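You operate a simulated robot arm through the tools that you are given. There is no shell and no other tool. Be economical: measure what you need, move in short steps, check, and stop when the job is done.

You are at the controls of a simulated robot arm. One attempt, no reset.

Task
Take the job card with the largest size on its label from the workbench and leave it on the black plate on the workbench.

The check looks at the end state, three seconds after you hand in, the way a careful person would. Anything else that was tipped, shoved, dropped, spilled or broken makes it a failure.

Robot
A 7-joint arm with a two-finger parallel gripper, fixed in place. Base frame: the origin is at the foot of the arm, x ahead of it, y to its left, z up; the work surface is at about z = 85. Units: cm, rad, N and s.
With the tool pointing down near the work surface it reaches from about 24 to 68 cm from the base axis. Its first joint turns from -1.152 to 1.152 rad. Payload 2.4 kg.
The tool frame sits at the grasp point between the pads (the TCP): z along the fingers, y along the line on which they close. The tips reach 3 cm beyond it. The gripper opens to 9.4 cm. The fingers are 2.8 cm wide and 1 cm thick; the gripper's body (5 by 9.6 cm) begins 5.5 cm behind the TCP.
Orientation is that of the tool frame in the base frame, as [roll, pitch, yaw] about the fixed x, y, z axes, in that order (R = Rz(yaw) Ry(pitch) Rx(roll)). With the fingers straight down and closing along the base's y, the tool's x points along the base's -x, its y along +y and its z along -z.

Tools
- The arm moves only by the tool play_rows. Its argument "targets" is a list that holds one entry, the list of rows, each a list of 7 numbers: the shift along the tool's x, y, z in units of 300 mm (1.0 is 300 mm), then the turn, a rotation vector about the tool's x, y, z in units of 90 degrees (1.0 is 90 degrees), then the closure in counts, from 0 (fully open) to 255 (shut). In form: [[[dx, dy, dz, rx, ry, rz, jaw], ...]]. A call has 1 to 12 rows; each row is the pose to reach, as a shift and turn from the pose commanded when the call began, along the tool's axes at that moment. A call with a number of a shift or a turn outside -1 to 1 is refused whole. Each row takes 0.2 s and may step no farther than 5 cm and 0.15 rad from the row before; otherwise, or with a gripper value out of range, the whole call is refused. A pose out of reach is approached as far as the arm can. The call stops where the force on the tool passes 40 N (or 10 N more than at its start, if that is more) or the arm is blocked; 0.2 s more then pass. The fingers move at their own pace (about 15.3 cm/s each) and stop on an object; they squeeze with about 23 N. The grip force told is the motor's: it shows also when the fingers shut on nothing. Time passes only in rows, and 0.2 s behind the last, so rows that repeat a pose let the fingers close. The reply holds the time, the measured pose of the TCP, the force on the tool along the base axes, the opening and the grip force, in the units named above and with some noise, and new pictures: "show" is both (left out), scene, wrist or none.
- Cameras (640 x 400 px; columns grow to the right, rows downward): "scene" is fixed at [4.28, 47.31, 145.45]; the picture's right is [-0.73, -0.69, 0.00], its down [-0.32, 0.34, -0.88] and it looks along [0.61, -0.64, -0.47] (base axes); focal length 312 px, centre (320, 200). "wrist" rides on the gripper at [-3.7, 0, -5.8] in the tool frame; the picture's right is [0.00, -1.00, 0.00], its down [0.97, 0.00, -0.24] and it looks along [0.24, 0.00, 0.97] (tool axes); focal length 218 px, centre (320, 200). There is no depth. A picture from a camera that has moved, and an enlarged one, comes with that camera's place and axes in the base frame and with its lens.
- zoom(camera, box): a new picture of the part [left, top, right, bottom] of that camera's present view, enlarged. It takes no simulated time.
- sign_off(): hands the job in; it is judged then, once.

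Go step by step. Nothing tells you positions but the pictures and the camera data: compare them with the known pose of the tool, close in by small moves and look again before you grip or let go. The budget is 90 turns and 150 pictures, counting those below and the enlarged ones. Unless the task says otherwise, let go and move clear before handing in, and close with one line.

The tools are called by a JSON object that holds its "method" and its "body". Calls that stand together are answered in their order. play_rows: Moves the arm, as the interface text tells. Its arguments: {"type":"object","properties":{"targets":{"type":"array","items":{"type":"array","items":{"type":"array","items":{"type":"number"}}}},"show":{"type":"string","enum":["both","scene","wrist","none"]}},"required":["targets"]} The other tools are called the same way: zoom (camera, box) takes an enlarged picture of a part of a camera's view; sign_off () hands the job in.

At the start:

```text
time: 0.0
ee_pos: [36.15, -2.52, 108.97]
tcp_rot: [-3.141, 0.0, 3.141]
contact_force: [-0.1, 1.1, -0.2]
opening: 9.38
finger_force: 0.1
```

scene: 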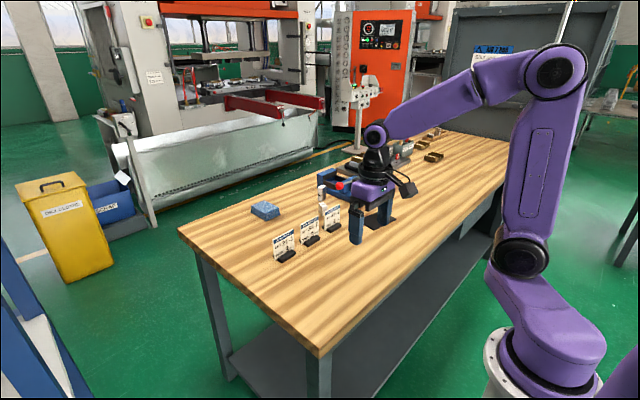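
wrist: 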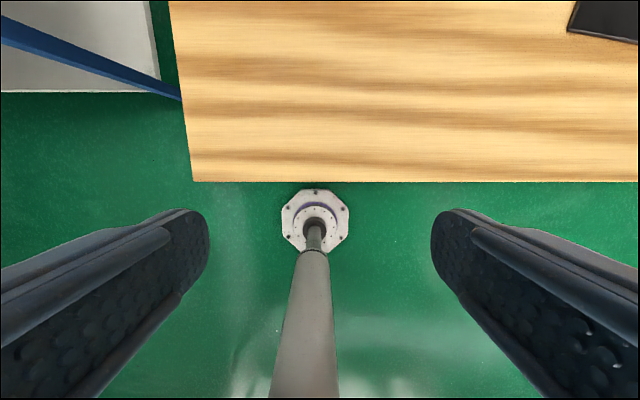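

I see three small job cards standing in holders on the left part of the bench, and a black plate near the gripper. I'll zoom in to read the labels and locate the plate.

{"method": "zoom", "body": {"camera": "scene", "box": [260, 190, 360, 270]}}

{"method": "zoom", "body": {"camera": "scene", "box": [300, 120, 460, 250]}}

```text
5.00 times, centred on (310, 230) of scene
camera zoom: at [4.28, 47.31, 145.45], right [-0.73, -0.69, 0.0], down [-0.32, 0.34, -0.88], along [0.61, -0.64, -0.47], focal length 1558 px, centre (370, 50)
```

zoom: 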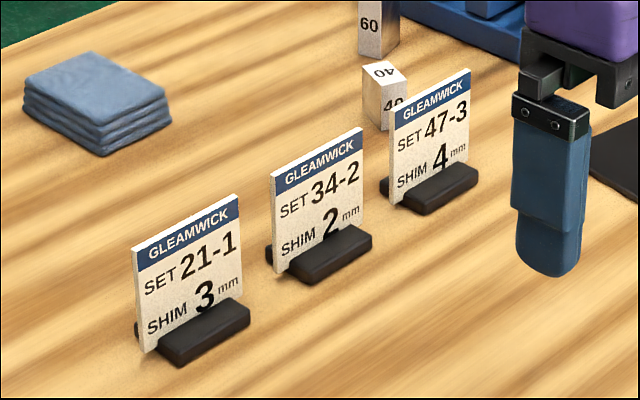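

```text
3.08 times, centred on (380, 185) of scene
camera zoom: at [4.28, 47.31, 145.45], right [-0.73, -0.69, 0.0], down [-0.32, 0.34, -0.88], along [0.61, -0.64, -0.47], focal length 959 px, centre (135, 246)
```

zoom: 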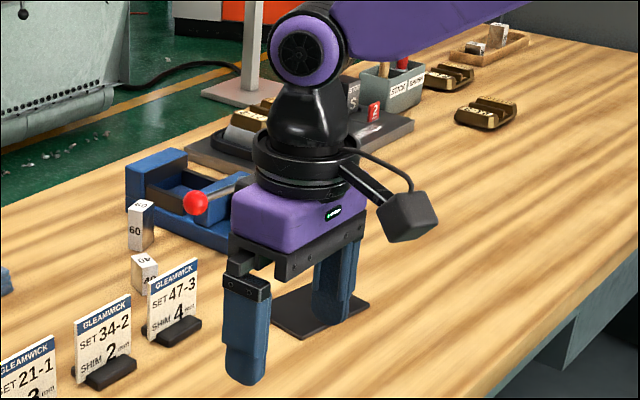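

The labels read 3, 2 and 4 mm, so the target is the card "SET 47-3, SHIM 4 mm". It stands at about (66, -23), facing the arm. The plate starts at about x 53, y -32. I'll move high above to look with the wrist camera.

{"method": "play_rows", "body": {"targets": [[[-0.093, -0.117, 0, 0, 0, 0, 0], [-0.187, -0.233, 0, 0, 0, 0, 0], [-0.28, -0.35, 0, 0, 0, 0, 0], [-0.373, -0.467, 0, 0, 0, 0, 0], [-0.467, -0.583, 0, 0, 0, 0, 0], [-0.467, -0.583, 0, 0, 0, 0, 0]]]}}

```text
time: 1.4
ee_pos: [50.33, -19.96, 108.99]
tcp_rot: [-3.14, 0.002, 3.141]
contact_force: [0.6, 0.1, -0.7]
opening: 9.39
finger_force: 0.0
camera wrist: at [54.17, -20.19, 114.94], right [0.0, -1.0, 0.0], down [-0.97, 0.0, 0.24], along [-0.24, 0.0, -0.97], focal length 218 px, centre (320, 200)
```

scene: 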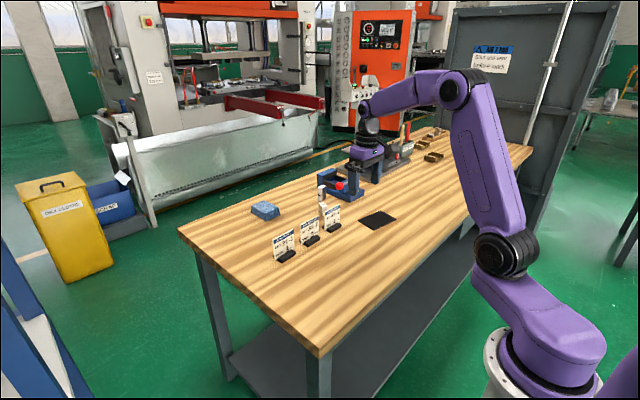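
wrist: 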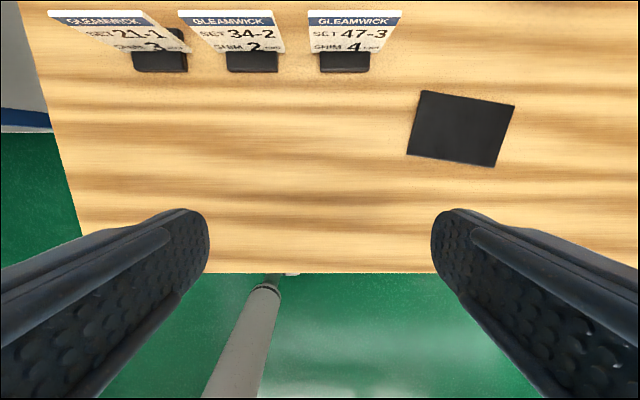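

The wrist view places the 4 mm card at about (65, -23) with its top at z≈94, and the plate centre at about (56, -38.5). The card must be pinched on its faces, along x, so I'll turn the tool 90° while moving closer, staying high.

{"method": "play_rows", "body": {"targets": [[[-0.03, -0.01, 0, 0, 0, 0.091, 0], [-0.06, -0.02, 0, 0, 0, 0.182, 0], [-0.09, -0.03, 0, 0, 0, 0.273, 0], [-0.12, -0.04, 0, 0, 0, 0.364, 0], [-0.15, -0.05, 0, 0, 0, 0.455, 0], [-0.18, -0.06, 0, 0, 0, 0.546, 0], [-0.21, -0.07, 0, 0, 0, 0.637, 0], [-0.24, -0.08, 0, 0, 0, 0.728, 0], [-0.27, -0.09, 0, 0, 0, 0.819, 0], [-0.3, -0.1, 0, 0, 0, 0.91, 0], [-0.323, -0.103, 0, 0, 0, 1.0, 0], [-0.323, -0.103, 0, 0, 0, 1.0, 0]]]}}

```text
time: 4.0
ee_pos: [59.77, -23.14, 109.17]
tcp_rot: [3.142, -0.001, 1.568]
contact_force: [0.4, 0.0, -0.1]
opening: 9.39
finger_force: 0.0
camera wrist: at [59.81, -27.0, 114.95], right [-1.0, 0.0, 0.0], down [0.0, 0.97, 0.24], along [0.0, 0.24, -0.97], focal length 218 px, centre (320, 200)
```

scene: 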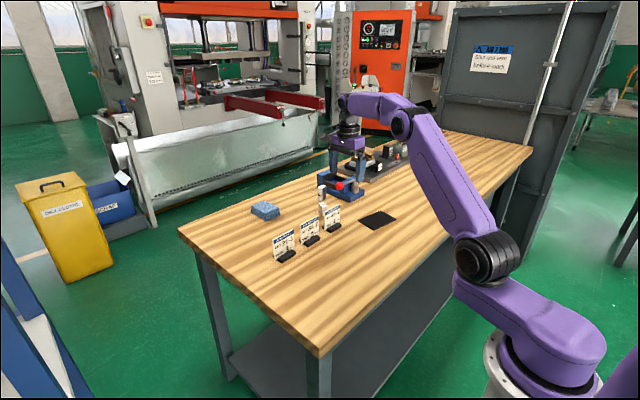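
wrist: 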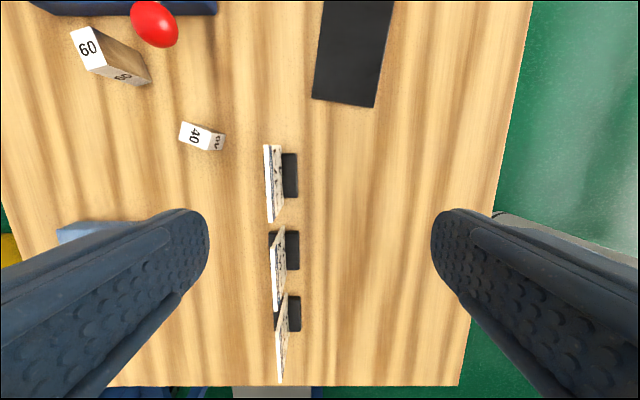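

All three cards are visible from above. I'll zoom in to measure the target card.

{"method": "zoom", "body": {"camera": "wrist", "box": [160, 100, 340, 240]}}

```text
2.86 times, centred on (250, 170) of wrist
camera zoom: at [59.81, -27.0, 114.95], right [-1.0, 0.0, 0.0], down [0.0, 0.97, 0.24], along [0.0, 0.24, -0.97], focal length 624 px, centre (520, 286)
```

zoom: 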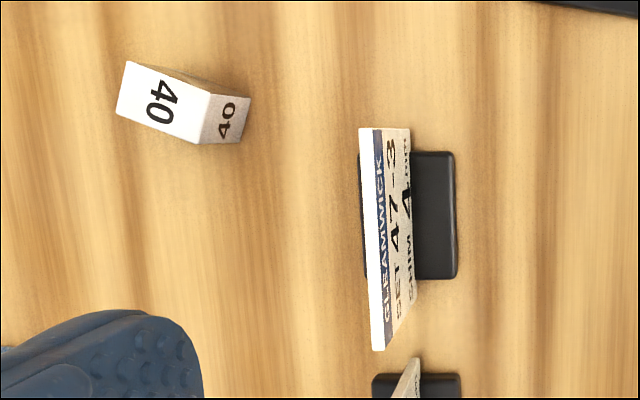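

The card sits upright at x≈64.9, y from -27.2 to -19.4, top at z≈93.8. I'll go above it with a partly closed gripper, lower to z≈100 (tips at 97), and check.

{"method": "play_rows", "body": {"targets": [[[0, 0.086, 0, 0, 0, 0, 120], [0, 0.171, 0, 0, 0, 0, 120], [0, 0.171, 0.1, 0, 0, 0, 120], [0, 0.171, 0.2, 0, 0, 0, 120], [0, 0.171, 0.306, 0, 0, 0, 120], [0, 0.171, 0.306, 0, 0, 0, 120]]]}}

```text
time: 5.4
ee_pos: [64.82, -23.13, 99.92]
tcp_rot: [-3.141, -0.002, 1.57]
contact_force: [0.3, -0.8, 0.2]
opening: 4.96
finger_force: 0.1
out of reach, approached as far as the arm can: row 2, 3
camera wrist: at [64.9, -26.91, 105.81], right [-1.0, 0.0, 0.0], down [0.0, 0.97, 0.24], along [0.0, 0.24, -0.97], focal length 218 px, centre (320, 200)
```

scene: 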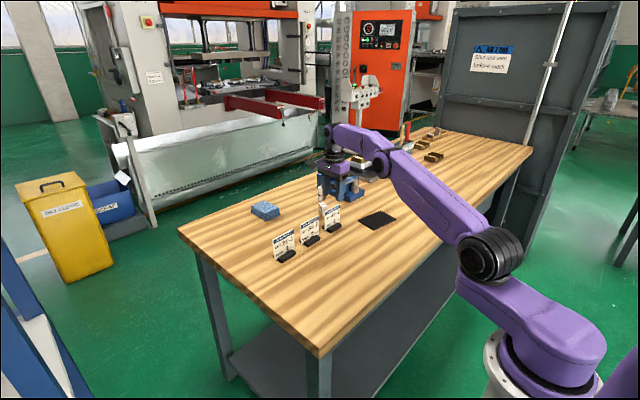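
wrist: 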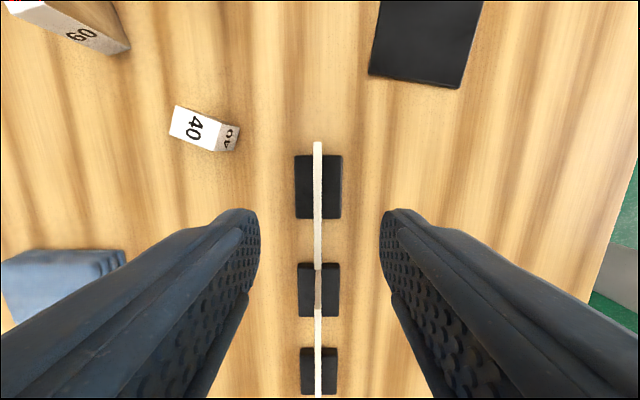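

The card is centred between the fingers. I'll lower to z≈91.5 and look before closing.

{"method": "play_rows", "body": {"targets": [[[0, 0.002, 0.07, 0, 0, 0, 120], [0, 0.002, 0.14, 0, 0, 0, 120], [0, 0.002, 0.21, 0, 0, 0, 120], [0, 0.002, 0.28, 0, 0, 0, 120], [0, 0.002, 0.28, 0, 0, 0, 120]]]}}

{"method": "zoom", "body": {"camera": "scene", "box": [270, 150, 400, 250]}}

```text
time: 6.6
ee_pos: [64.94, -23.31, 91.42]
tcp_rot: [3.141, 0.001, 1.571]
contact_force: [0.4, -0.5, 0.0]
opening: 4.97
finger_force: 0.1
camera wrist: at [65.11, -27.16, 97.24], right [-1.0, 0.0, 0.0], down [0.0, 0.97, 0.24], along [0.0, 0.24, -0.97], focal length 218 px, centre (320, 200)
```

scene: 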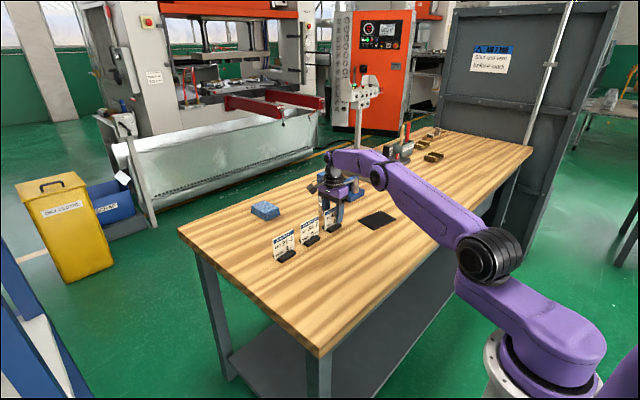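
wrist: 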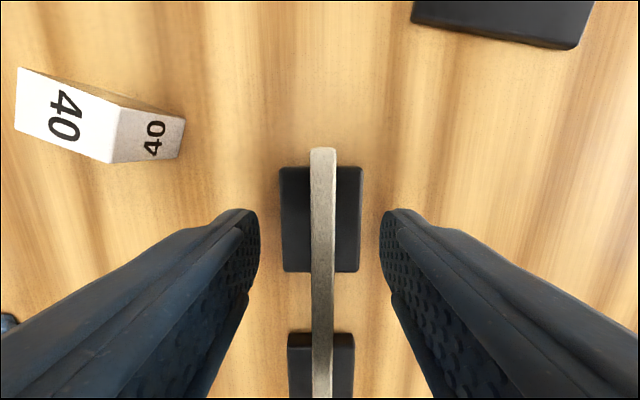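

```text
4.00 times, centred on (335, 200) of scene
camera zoom: at [4.28, 47.31, 145.45], right [-0.73, -0.69, 0.0], down [-0.32, 0.34, -0.88], along [0.61, -0.64, -0.47], focal length 1246 px, centre (260, 200)
```

zoom: 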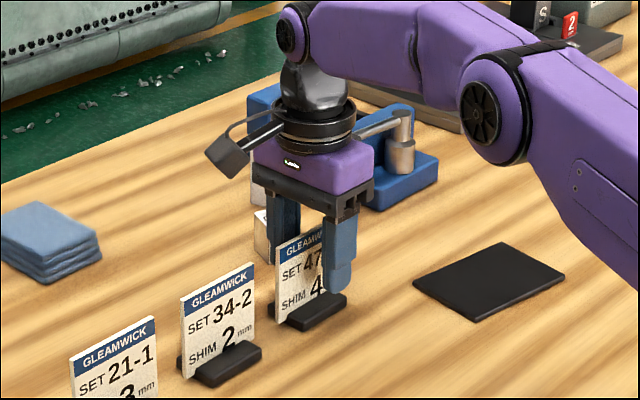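

The fingers straddle the card clear of the holder, and nothing else is touched. Closing now.

{"method": "play_rows", "body": {"targets": [[[0, -0.001, 0, 0, 0, 0, 170], [0, -0.001, 0, 0, 0, 0, 200], [0, -0.001, 0, 0, 0, 0, 225], [0, -0.001, 0, 0, 0, 0, 255], [0, -0.001, 0, 0, 0, 0, 255], [0, -0.001, 0, 0, 0, 0, 255]]], "show": "wrist"}}

```text
time: 8.0
ee_pos: [65.04, -23.37, 91.36]
tcp_rot: [3.14, 0.0, 1.572]
contact_force: [-0.6, 0.6, -0.5]
opening: 0.87
finger_force: 23.0
camera wrist: at [65.08, -27.13, 97.31], right [-1.0, 0.0, 0.0], down [0.0, 0.97, 0.24], along [0.0, 0.24, -0.97], focal length 218 px, centre (320, 200)
```

wrist: 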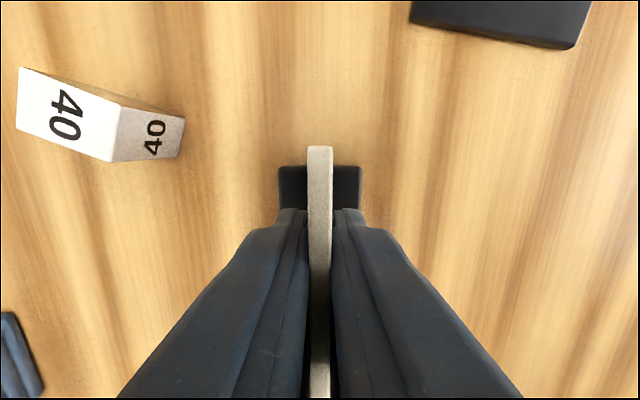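

The grip is firm on the card. Lifting 8 cm straight up.

{"method": "play_rows", "body": {"targets": [[[0, 0, -0.03, 0, 0, 0, 255], [0, 0, -0.09, 0, 0, 0, 255], [0, 0, -0.16, 0, 0, 0, 255], [0, 0, -0.22, 0, 0, 0, 255], [0, 0, -0.27, 0, 0, 0, 255], [0, 0, -0.27, 0, 0, 0, 255]]]}}

{"method": "zoom", "body": {"camera": "scene", "box": [270, 150, 400, 250]}}

```text
time: 9.4
ee_pos: [64.85, -23.24, 99.64]
tcp_rot: [-3.14, 0.0, 1.57]
contact_force: [-0.2, 0.0, -1.5]
opening: 0.87
finger_force: 23.0
camera wrist: at [64.96, -27.05, 105.47], right [-1.0, 0.0, 0.0], down [0.0, 0.97, 0.24], along [0.0, 0.24, -0.97], focal length 218 px, centre (320, 200)
```

scene: 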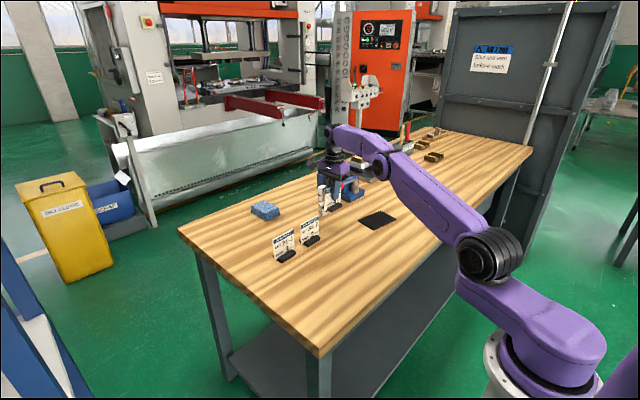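
wrist: 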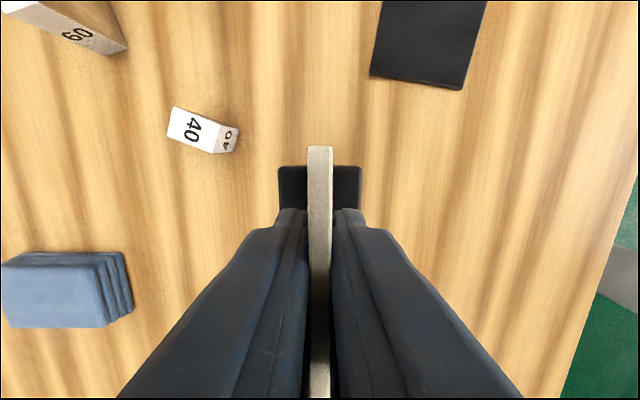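

```text
4.00 times, centred on (335, 200) of scene
camera zoom: at [4.29, 47.31, 145.45], right [-0.73, -0.69, 0.0], down [-0.32, 0.34, -0.88], along [0.61, -0.64, -0.47], focal length 1246 px, centre (260, 200)
```

zoom: 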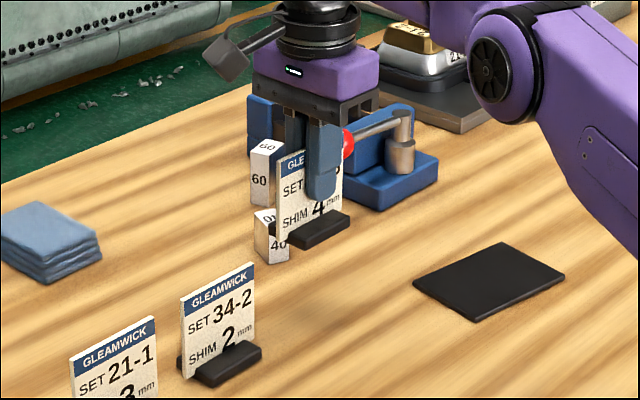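

The card is held upright and the other items have not moved. Carrying it over the plate centre at about (56.2, -38.5), still high.

{"method": "play_rows", "body": {"targets": [[[-0.05, -0.04, 0, 0, 0, 0, 255], [-0.15, -0.1, 0, 0, 0, 0, 255], [-0.26, -0.16, 0, 0, 0, 0, 255], [-0.37, -0.22, 0, 0, 0, 0, 255], [-0.46, -0.265, 0, 0, 0, 0, 255], [-0.507, -0.288, 0, 0, 0, 0, 255], [-0.507, -0.288, 0, 0, 0, 0, 255]]]}}

{"method": "zoom", "body": {"camera": "scene", "box": [310, 150, 440, 250]}}

```text
time: 11.0
ee_pos: [56.53, -38.25, 99.05]
tcp_rot: [3.141, 0.0, 1.57]
contact_force: [-0.1, -0.8, -0.8]
opening: 0.86
finger_force: 22.9
camera wrist: at [56.6, -42.16, 105.03], right [-1.0, 0.0, 0.0], down [0.0, 0.97, 0.24], along [0.0, 0.24, -0.97], focal length 218 px, centre (320, 200)
```

scene: 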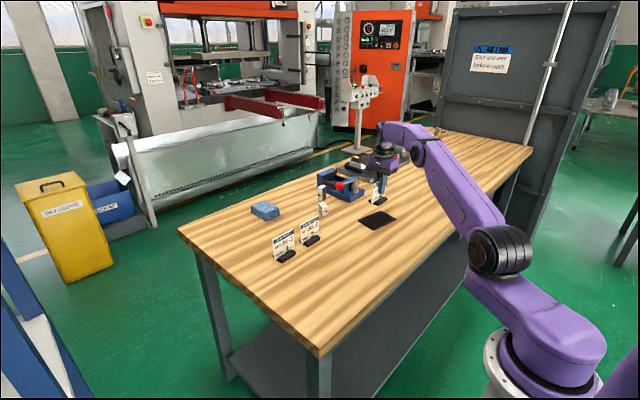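
wrist: 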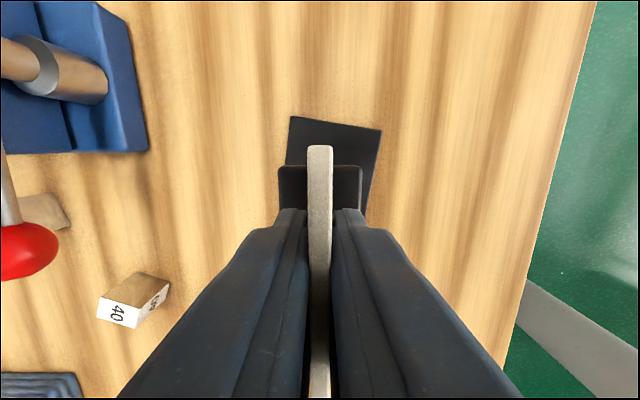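

```text
4.00 times, centred on (375, 200) of scene
camera zoom: at [4.29, 47.31, 145.45], right [-0.73, -0.69, 0.0], down [-0.32, 0.34, -0.88], along [0.61, -0.64, -0.47], focal length 1246 px, centre (100, 200)
```

zoom: 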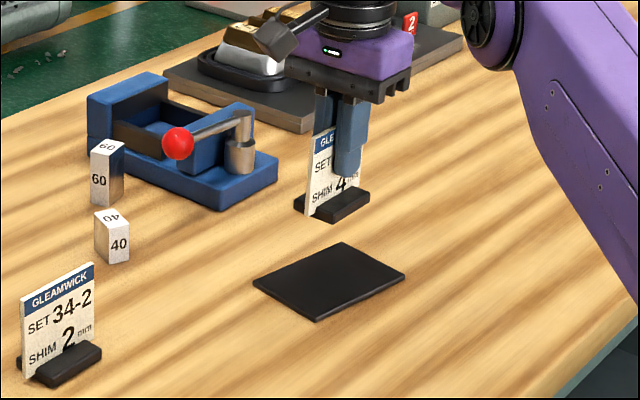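

The card is over the plate centre. Lowering to about 1 cm above where it stood, then checking.

{"method": "play_rows", "body": {"targets": [[[0, -0.008, 0.06, 0, 0, 0, 255], [0, -0.008, 0.12, 0, 0, 0, 255], [0, -0.008, 0.17, 0, 0, 0, 255], [0, -0.008, 0.21, 0, 0, 0, 255], [0, -0.008, 0.23, 0, 0, 0, 255], [0, -0.008, 0.23, 0, 0, 0, 255]]], "show": "wrist"}}

{"method": "zoom", "body": {"camera": "scene", "box": [350, 180, 410, 230]}}

```text
time: 12.4
ee_pos: [56.13, -38.25, 92.55]
tcp_rot: [3.141, -0.002, 1.572]
contact_force: [-0.5, -0.4, -0.4]
opening: 0.86
finger_force: 24.1
camera wrist: at [56.23, -42.08, 98.38], right [-1.0, 0.0, 0.0], down [0.0, 0.97, 0.24], along [0.0, 0.24, -0.97], focal length 218 px, centre (320, 200)
```

wrist: 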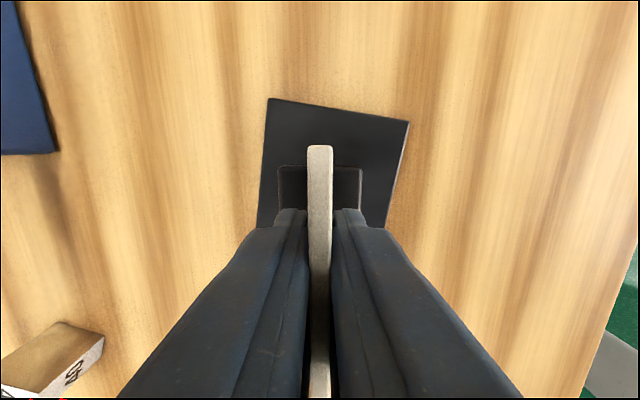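

```text
8.00 times, centred on (380, 205) of scene
camera zoom: at [4.29, 47.31, 145.45], right [-0.73, -0.69, 0.0], down [-0.32, 0.34, -0.88], along [0.61, -0.64, -0.47], focal length 2493 px, centre (-160, 160)
```

zoom: 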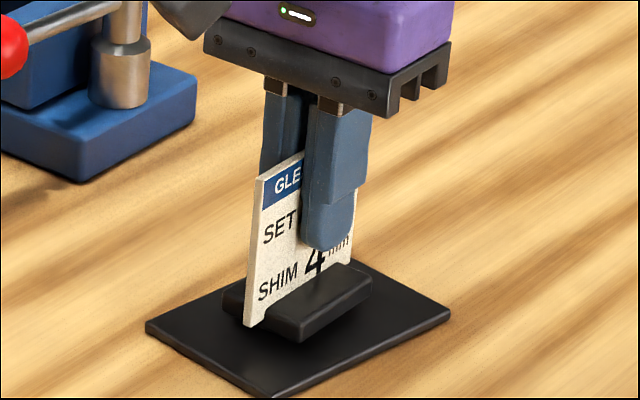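

The holder hovers just above the plate, well inside its edges. Lowering in 1 mm steps and watching the force.

{"method": "play_rows", "body": {"targets": [[[0, 0, 0.0035, 0, 0, 0, 255], [0, 0, 0.007, 0, 0, 0, 255], [0, 0, 0.0105, 0, 0, 0, 255], [0, 0, 0.013, 0, 0, 0, 255], [0, 0, 0.015, 0, 0, 0, 255], [0, 0, 0.015, 0, 0, 0, 255]]], "show": "none"}}

{"method": "zoom", "body": {"camera": "scene", "box": [350, 180, 410, 230]}}

```text
time: 13.8
ee_pos: [56.05, -38.47, 92.19]
tcp_rot: [3.142, 0.0, 1.572]
contact_force: [-0.4, 0.7, 0.3]
opening: 0.9
finger_force: 22.8
```

```text
8.00 times, centred on (380, 205) of scene
camera zoom: at [4.29, 47.31, 145.45], right [-0.73, -0.69, 0.0], down [-0.32, 0.34, -0.88], along [0.61, -0.64, -0.47], focal length 2493 px, centre (-160, 160)
```

zoom: 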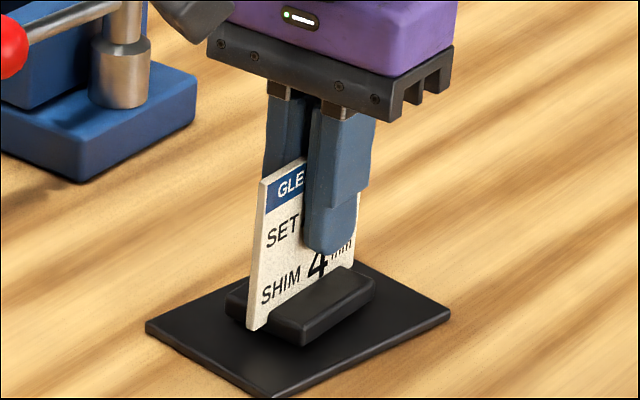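

No contact force shows yet. I'll keep lowering in small steps.

{"method": "play_rows", "body": {"targets": [[[0, 0, 0.0025, 0, 0, 0, 255], [0, 0, 0.005, 0, 0, 0, 255], [0, 0, 0.0065, 0, 0, 0, 255], [0, 0, 0.008, 0, 0, 0, 255], [0, 0, 0.008, 0, 0, 0, 255]]], "show": "none"}}

```text
time: 15.0
ee_pos: [56.11, -38.45, 92.0]
tcp_rot: [-3.141, 0.001, 1.571]
contact_force: [0.0, 1.3, 1.4]
opening: 0.88
finger_force: 23.1
```

{"method": "play_rows", "body": {"targets": [[[0, 0, 0.0017, 0, 0, 0, 255], [0, 0, 0.0034, 0, 0, 0, 255], [0, 0, 0.005, 0, 0, 0, 255], [0, 0, 0.005, 0, 0, 0, 255]]], "show": "none"}}

{"method": "zoom", "body": {"camera": "scene", "box": [350, 180, 410, 230]}}

```text
time: 16.0
ee_pos: [56.01, -38.61, 91.97]
tcp_rot: [3.14, 0.003, 1.57]
contact_force: [-2.7, -0.9, 16.6]
opening: 0.86
finger_force: 23.3
```

```text
8.00 times, centred on (380, 205) of scene
camera zoom: at [4.25, 47.33, 145.45], right [-0.73, -0.69, 0.0], down [-0.32, 0.34, -0.88], along [0.61, -0.64, -0.47], focal length 2493 px, centre (-160, 160)
```

zoom: 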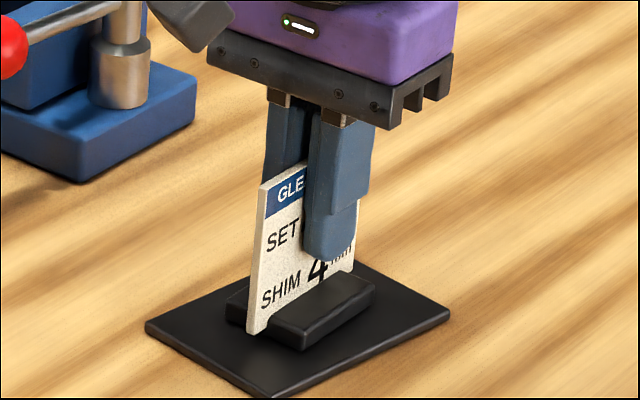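

Contact is made at 16.6 N, so the holder rests on the plate. I'll ease back slightly, open partway, and check.

{"method": "play_rows", "body": {"targets": [[[0, 0, -0.0035, 0, 0, 0, 255], [0, 0, -0.0035, 0, 0, 0, 235], [0, 0, -0.0035, 0, 0, 0, 215], [0, 0, -0.0035, 0, 0, 0, 180], [0, 0, -0.0035, 0, 0, 0, 140], [0, 0, -0.0035, 0, 0, 0, 120], [0, 0, -0.0035, 0, 0, 0, 120]]], "show": "wrist"}}

{"method": "zoom", "body": {"camera": "scene", "box": [350, 180, 410, 230]}}

```text
time: 17.6
ee_pos: [56.17, -38.46, 91.85]
tcp_rot: [3.14, 0.0, 1.571]
contact_force: [-0.3, -0.1, 0.0]
opening: 4.97
finger_force: 0.0
camera wrist: at [56.19, -42.26, 97.76], right [-1.0, 0.0, 0.0], down [0.0, 0.97, 0.24], along [0.0, 0.24, -0.97], focal length 218 px, centre (320, 200)
```

wrist: 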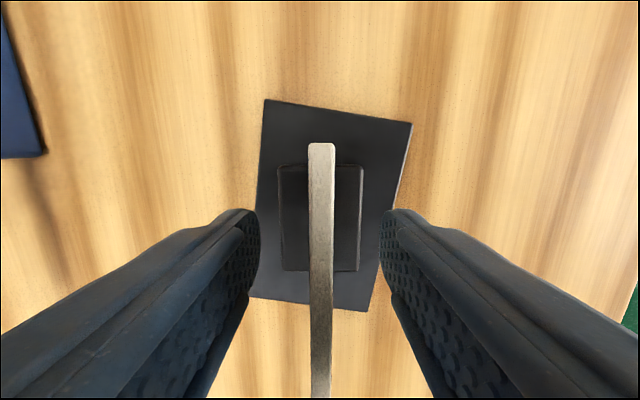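

```text
8.00 times, centred on (380, 205) of scene
camera zoom: at [4.28, 47.31, 145.45], right [-0.73, -0.69, 0.0], down [-0.32, 0.34, -0.88], along [0.61, -0.64, -0.47], focal length 2493 px, centre (-160, 160)
```

zoom: 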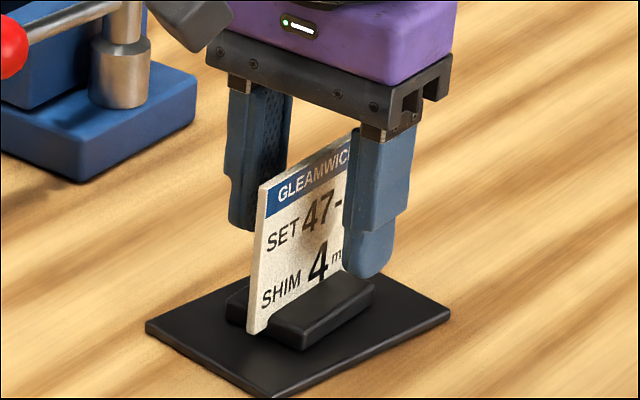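

The card stands freely on the plate between the open fingers. Going straight up to move clear.

{"method": "play_rows", "body": {"targets": [[[0, 0, -0.06, 0, 0, 0, 120], [0, 0, -0.15, 0, 0, 0, 120], [0, 0, -0.27, 0, 0, 0, 120], [0, 0, -0.4, 0, 0, 0, 120], [0, 0, -0.5, 0, 0, 0, 120], [0, 0, -0.5, 0, 0, 0, 120]]]}}

{"method": "zoom", "body": {"camera": "scene", "box": [250, 130, 420, 270]}}

```text
time: 19.0
ee_pos: [55.88, -38.11, 106.68]
tcp_rot: [-3.141, 0.0, 1.571]
contact_force: [-0.8, -0.5, 0.0]
opening: 4.96
finger_force: 0.0
camera wrist: at [55.97, -42.07, 112.56], right [-1.0, 0.0, 0.0], down [0.0, 0.97, 0.24], along [0.0, 0.24, -0.97], focal length 218 px, centre (320, 200)
```

scene: 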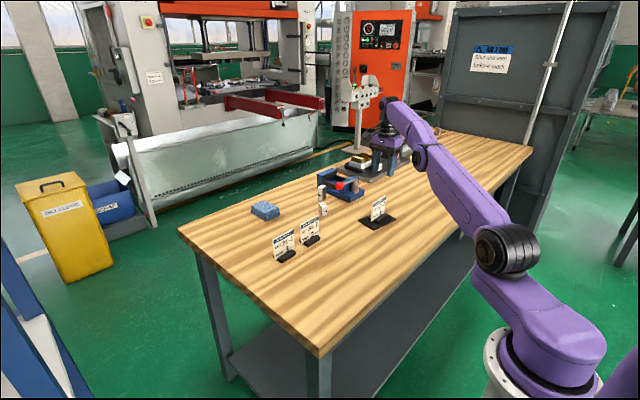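
wrist: 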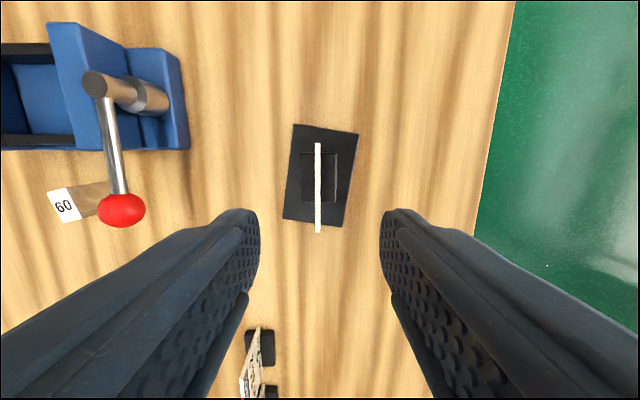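

```text
2.86 times, centred on (335, 200) of scene
camera zoom: at [4.28, 47.31, 145.45], right [-0.73, -0.69, 0.0], down [-0.32, 0.34, -0.88], along [0.61, -0.64, -0.47], focal length 890 px, centre (277, 200)
```

zoom: 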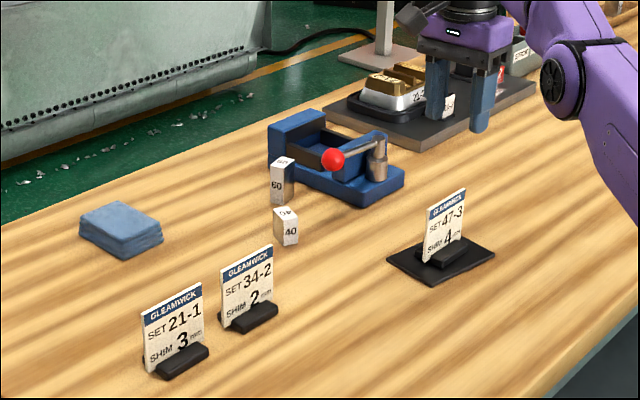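

The 4 mm card stands upright on the black plate, the gripper is clear, and everything else is where it was. Handing in.

{"method": "sign_off", "body": {}}

```text
The job is handed in.
```

The job card with the largest size, SET 47-3 (SHIM 4 mm), is standing upright on the black plate; the gripper is clear and nothing else was moved.
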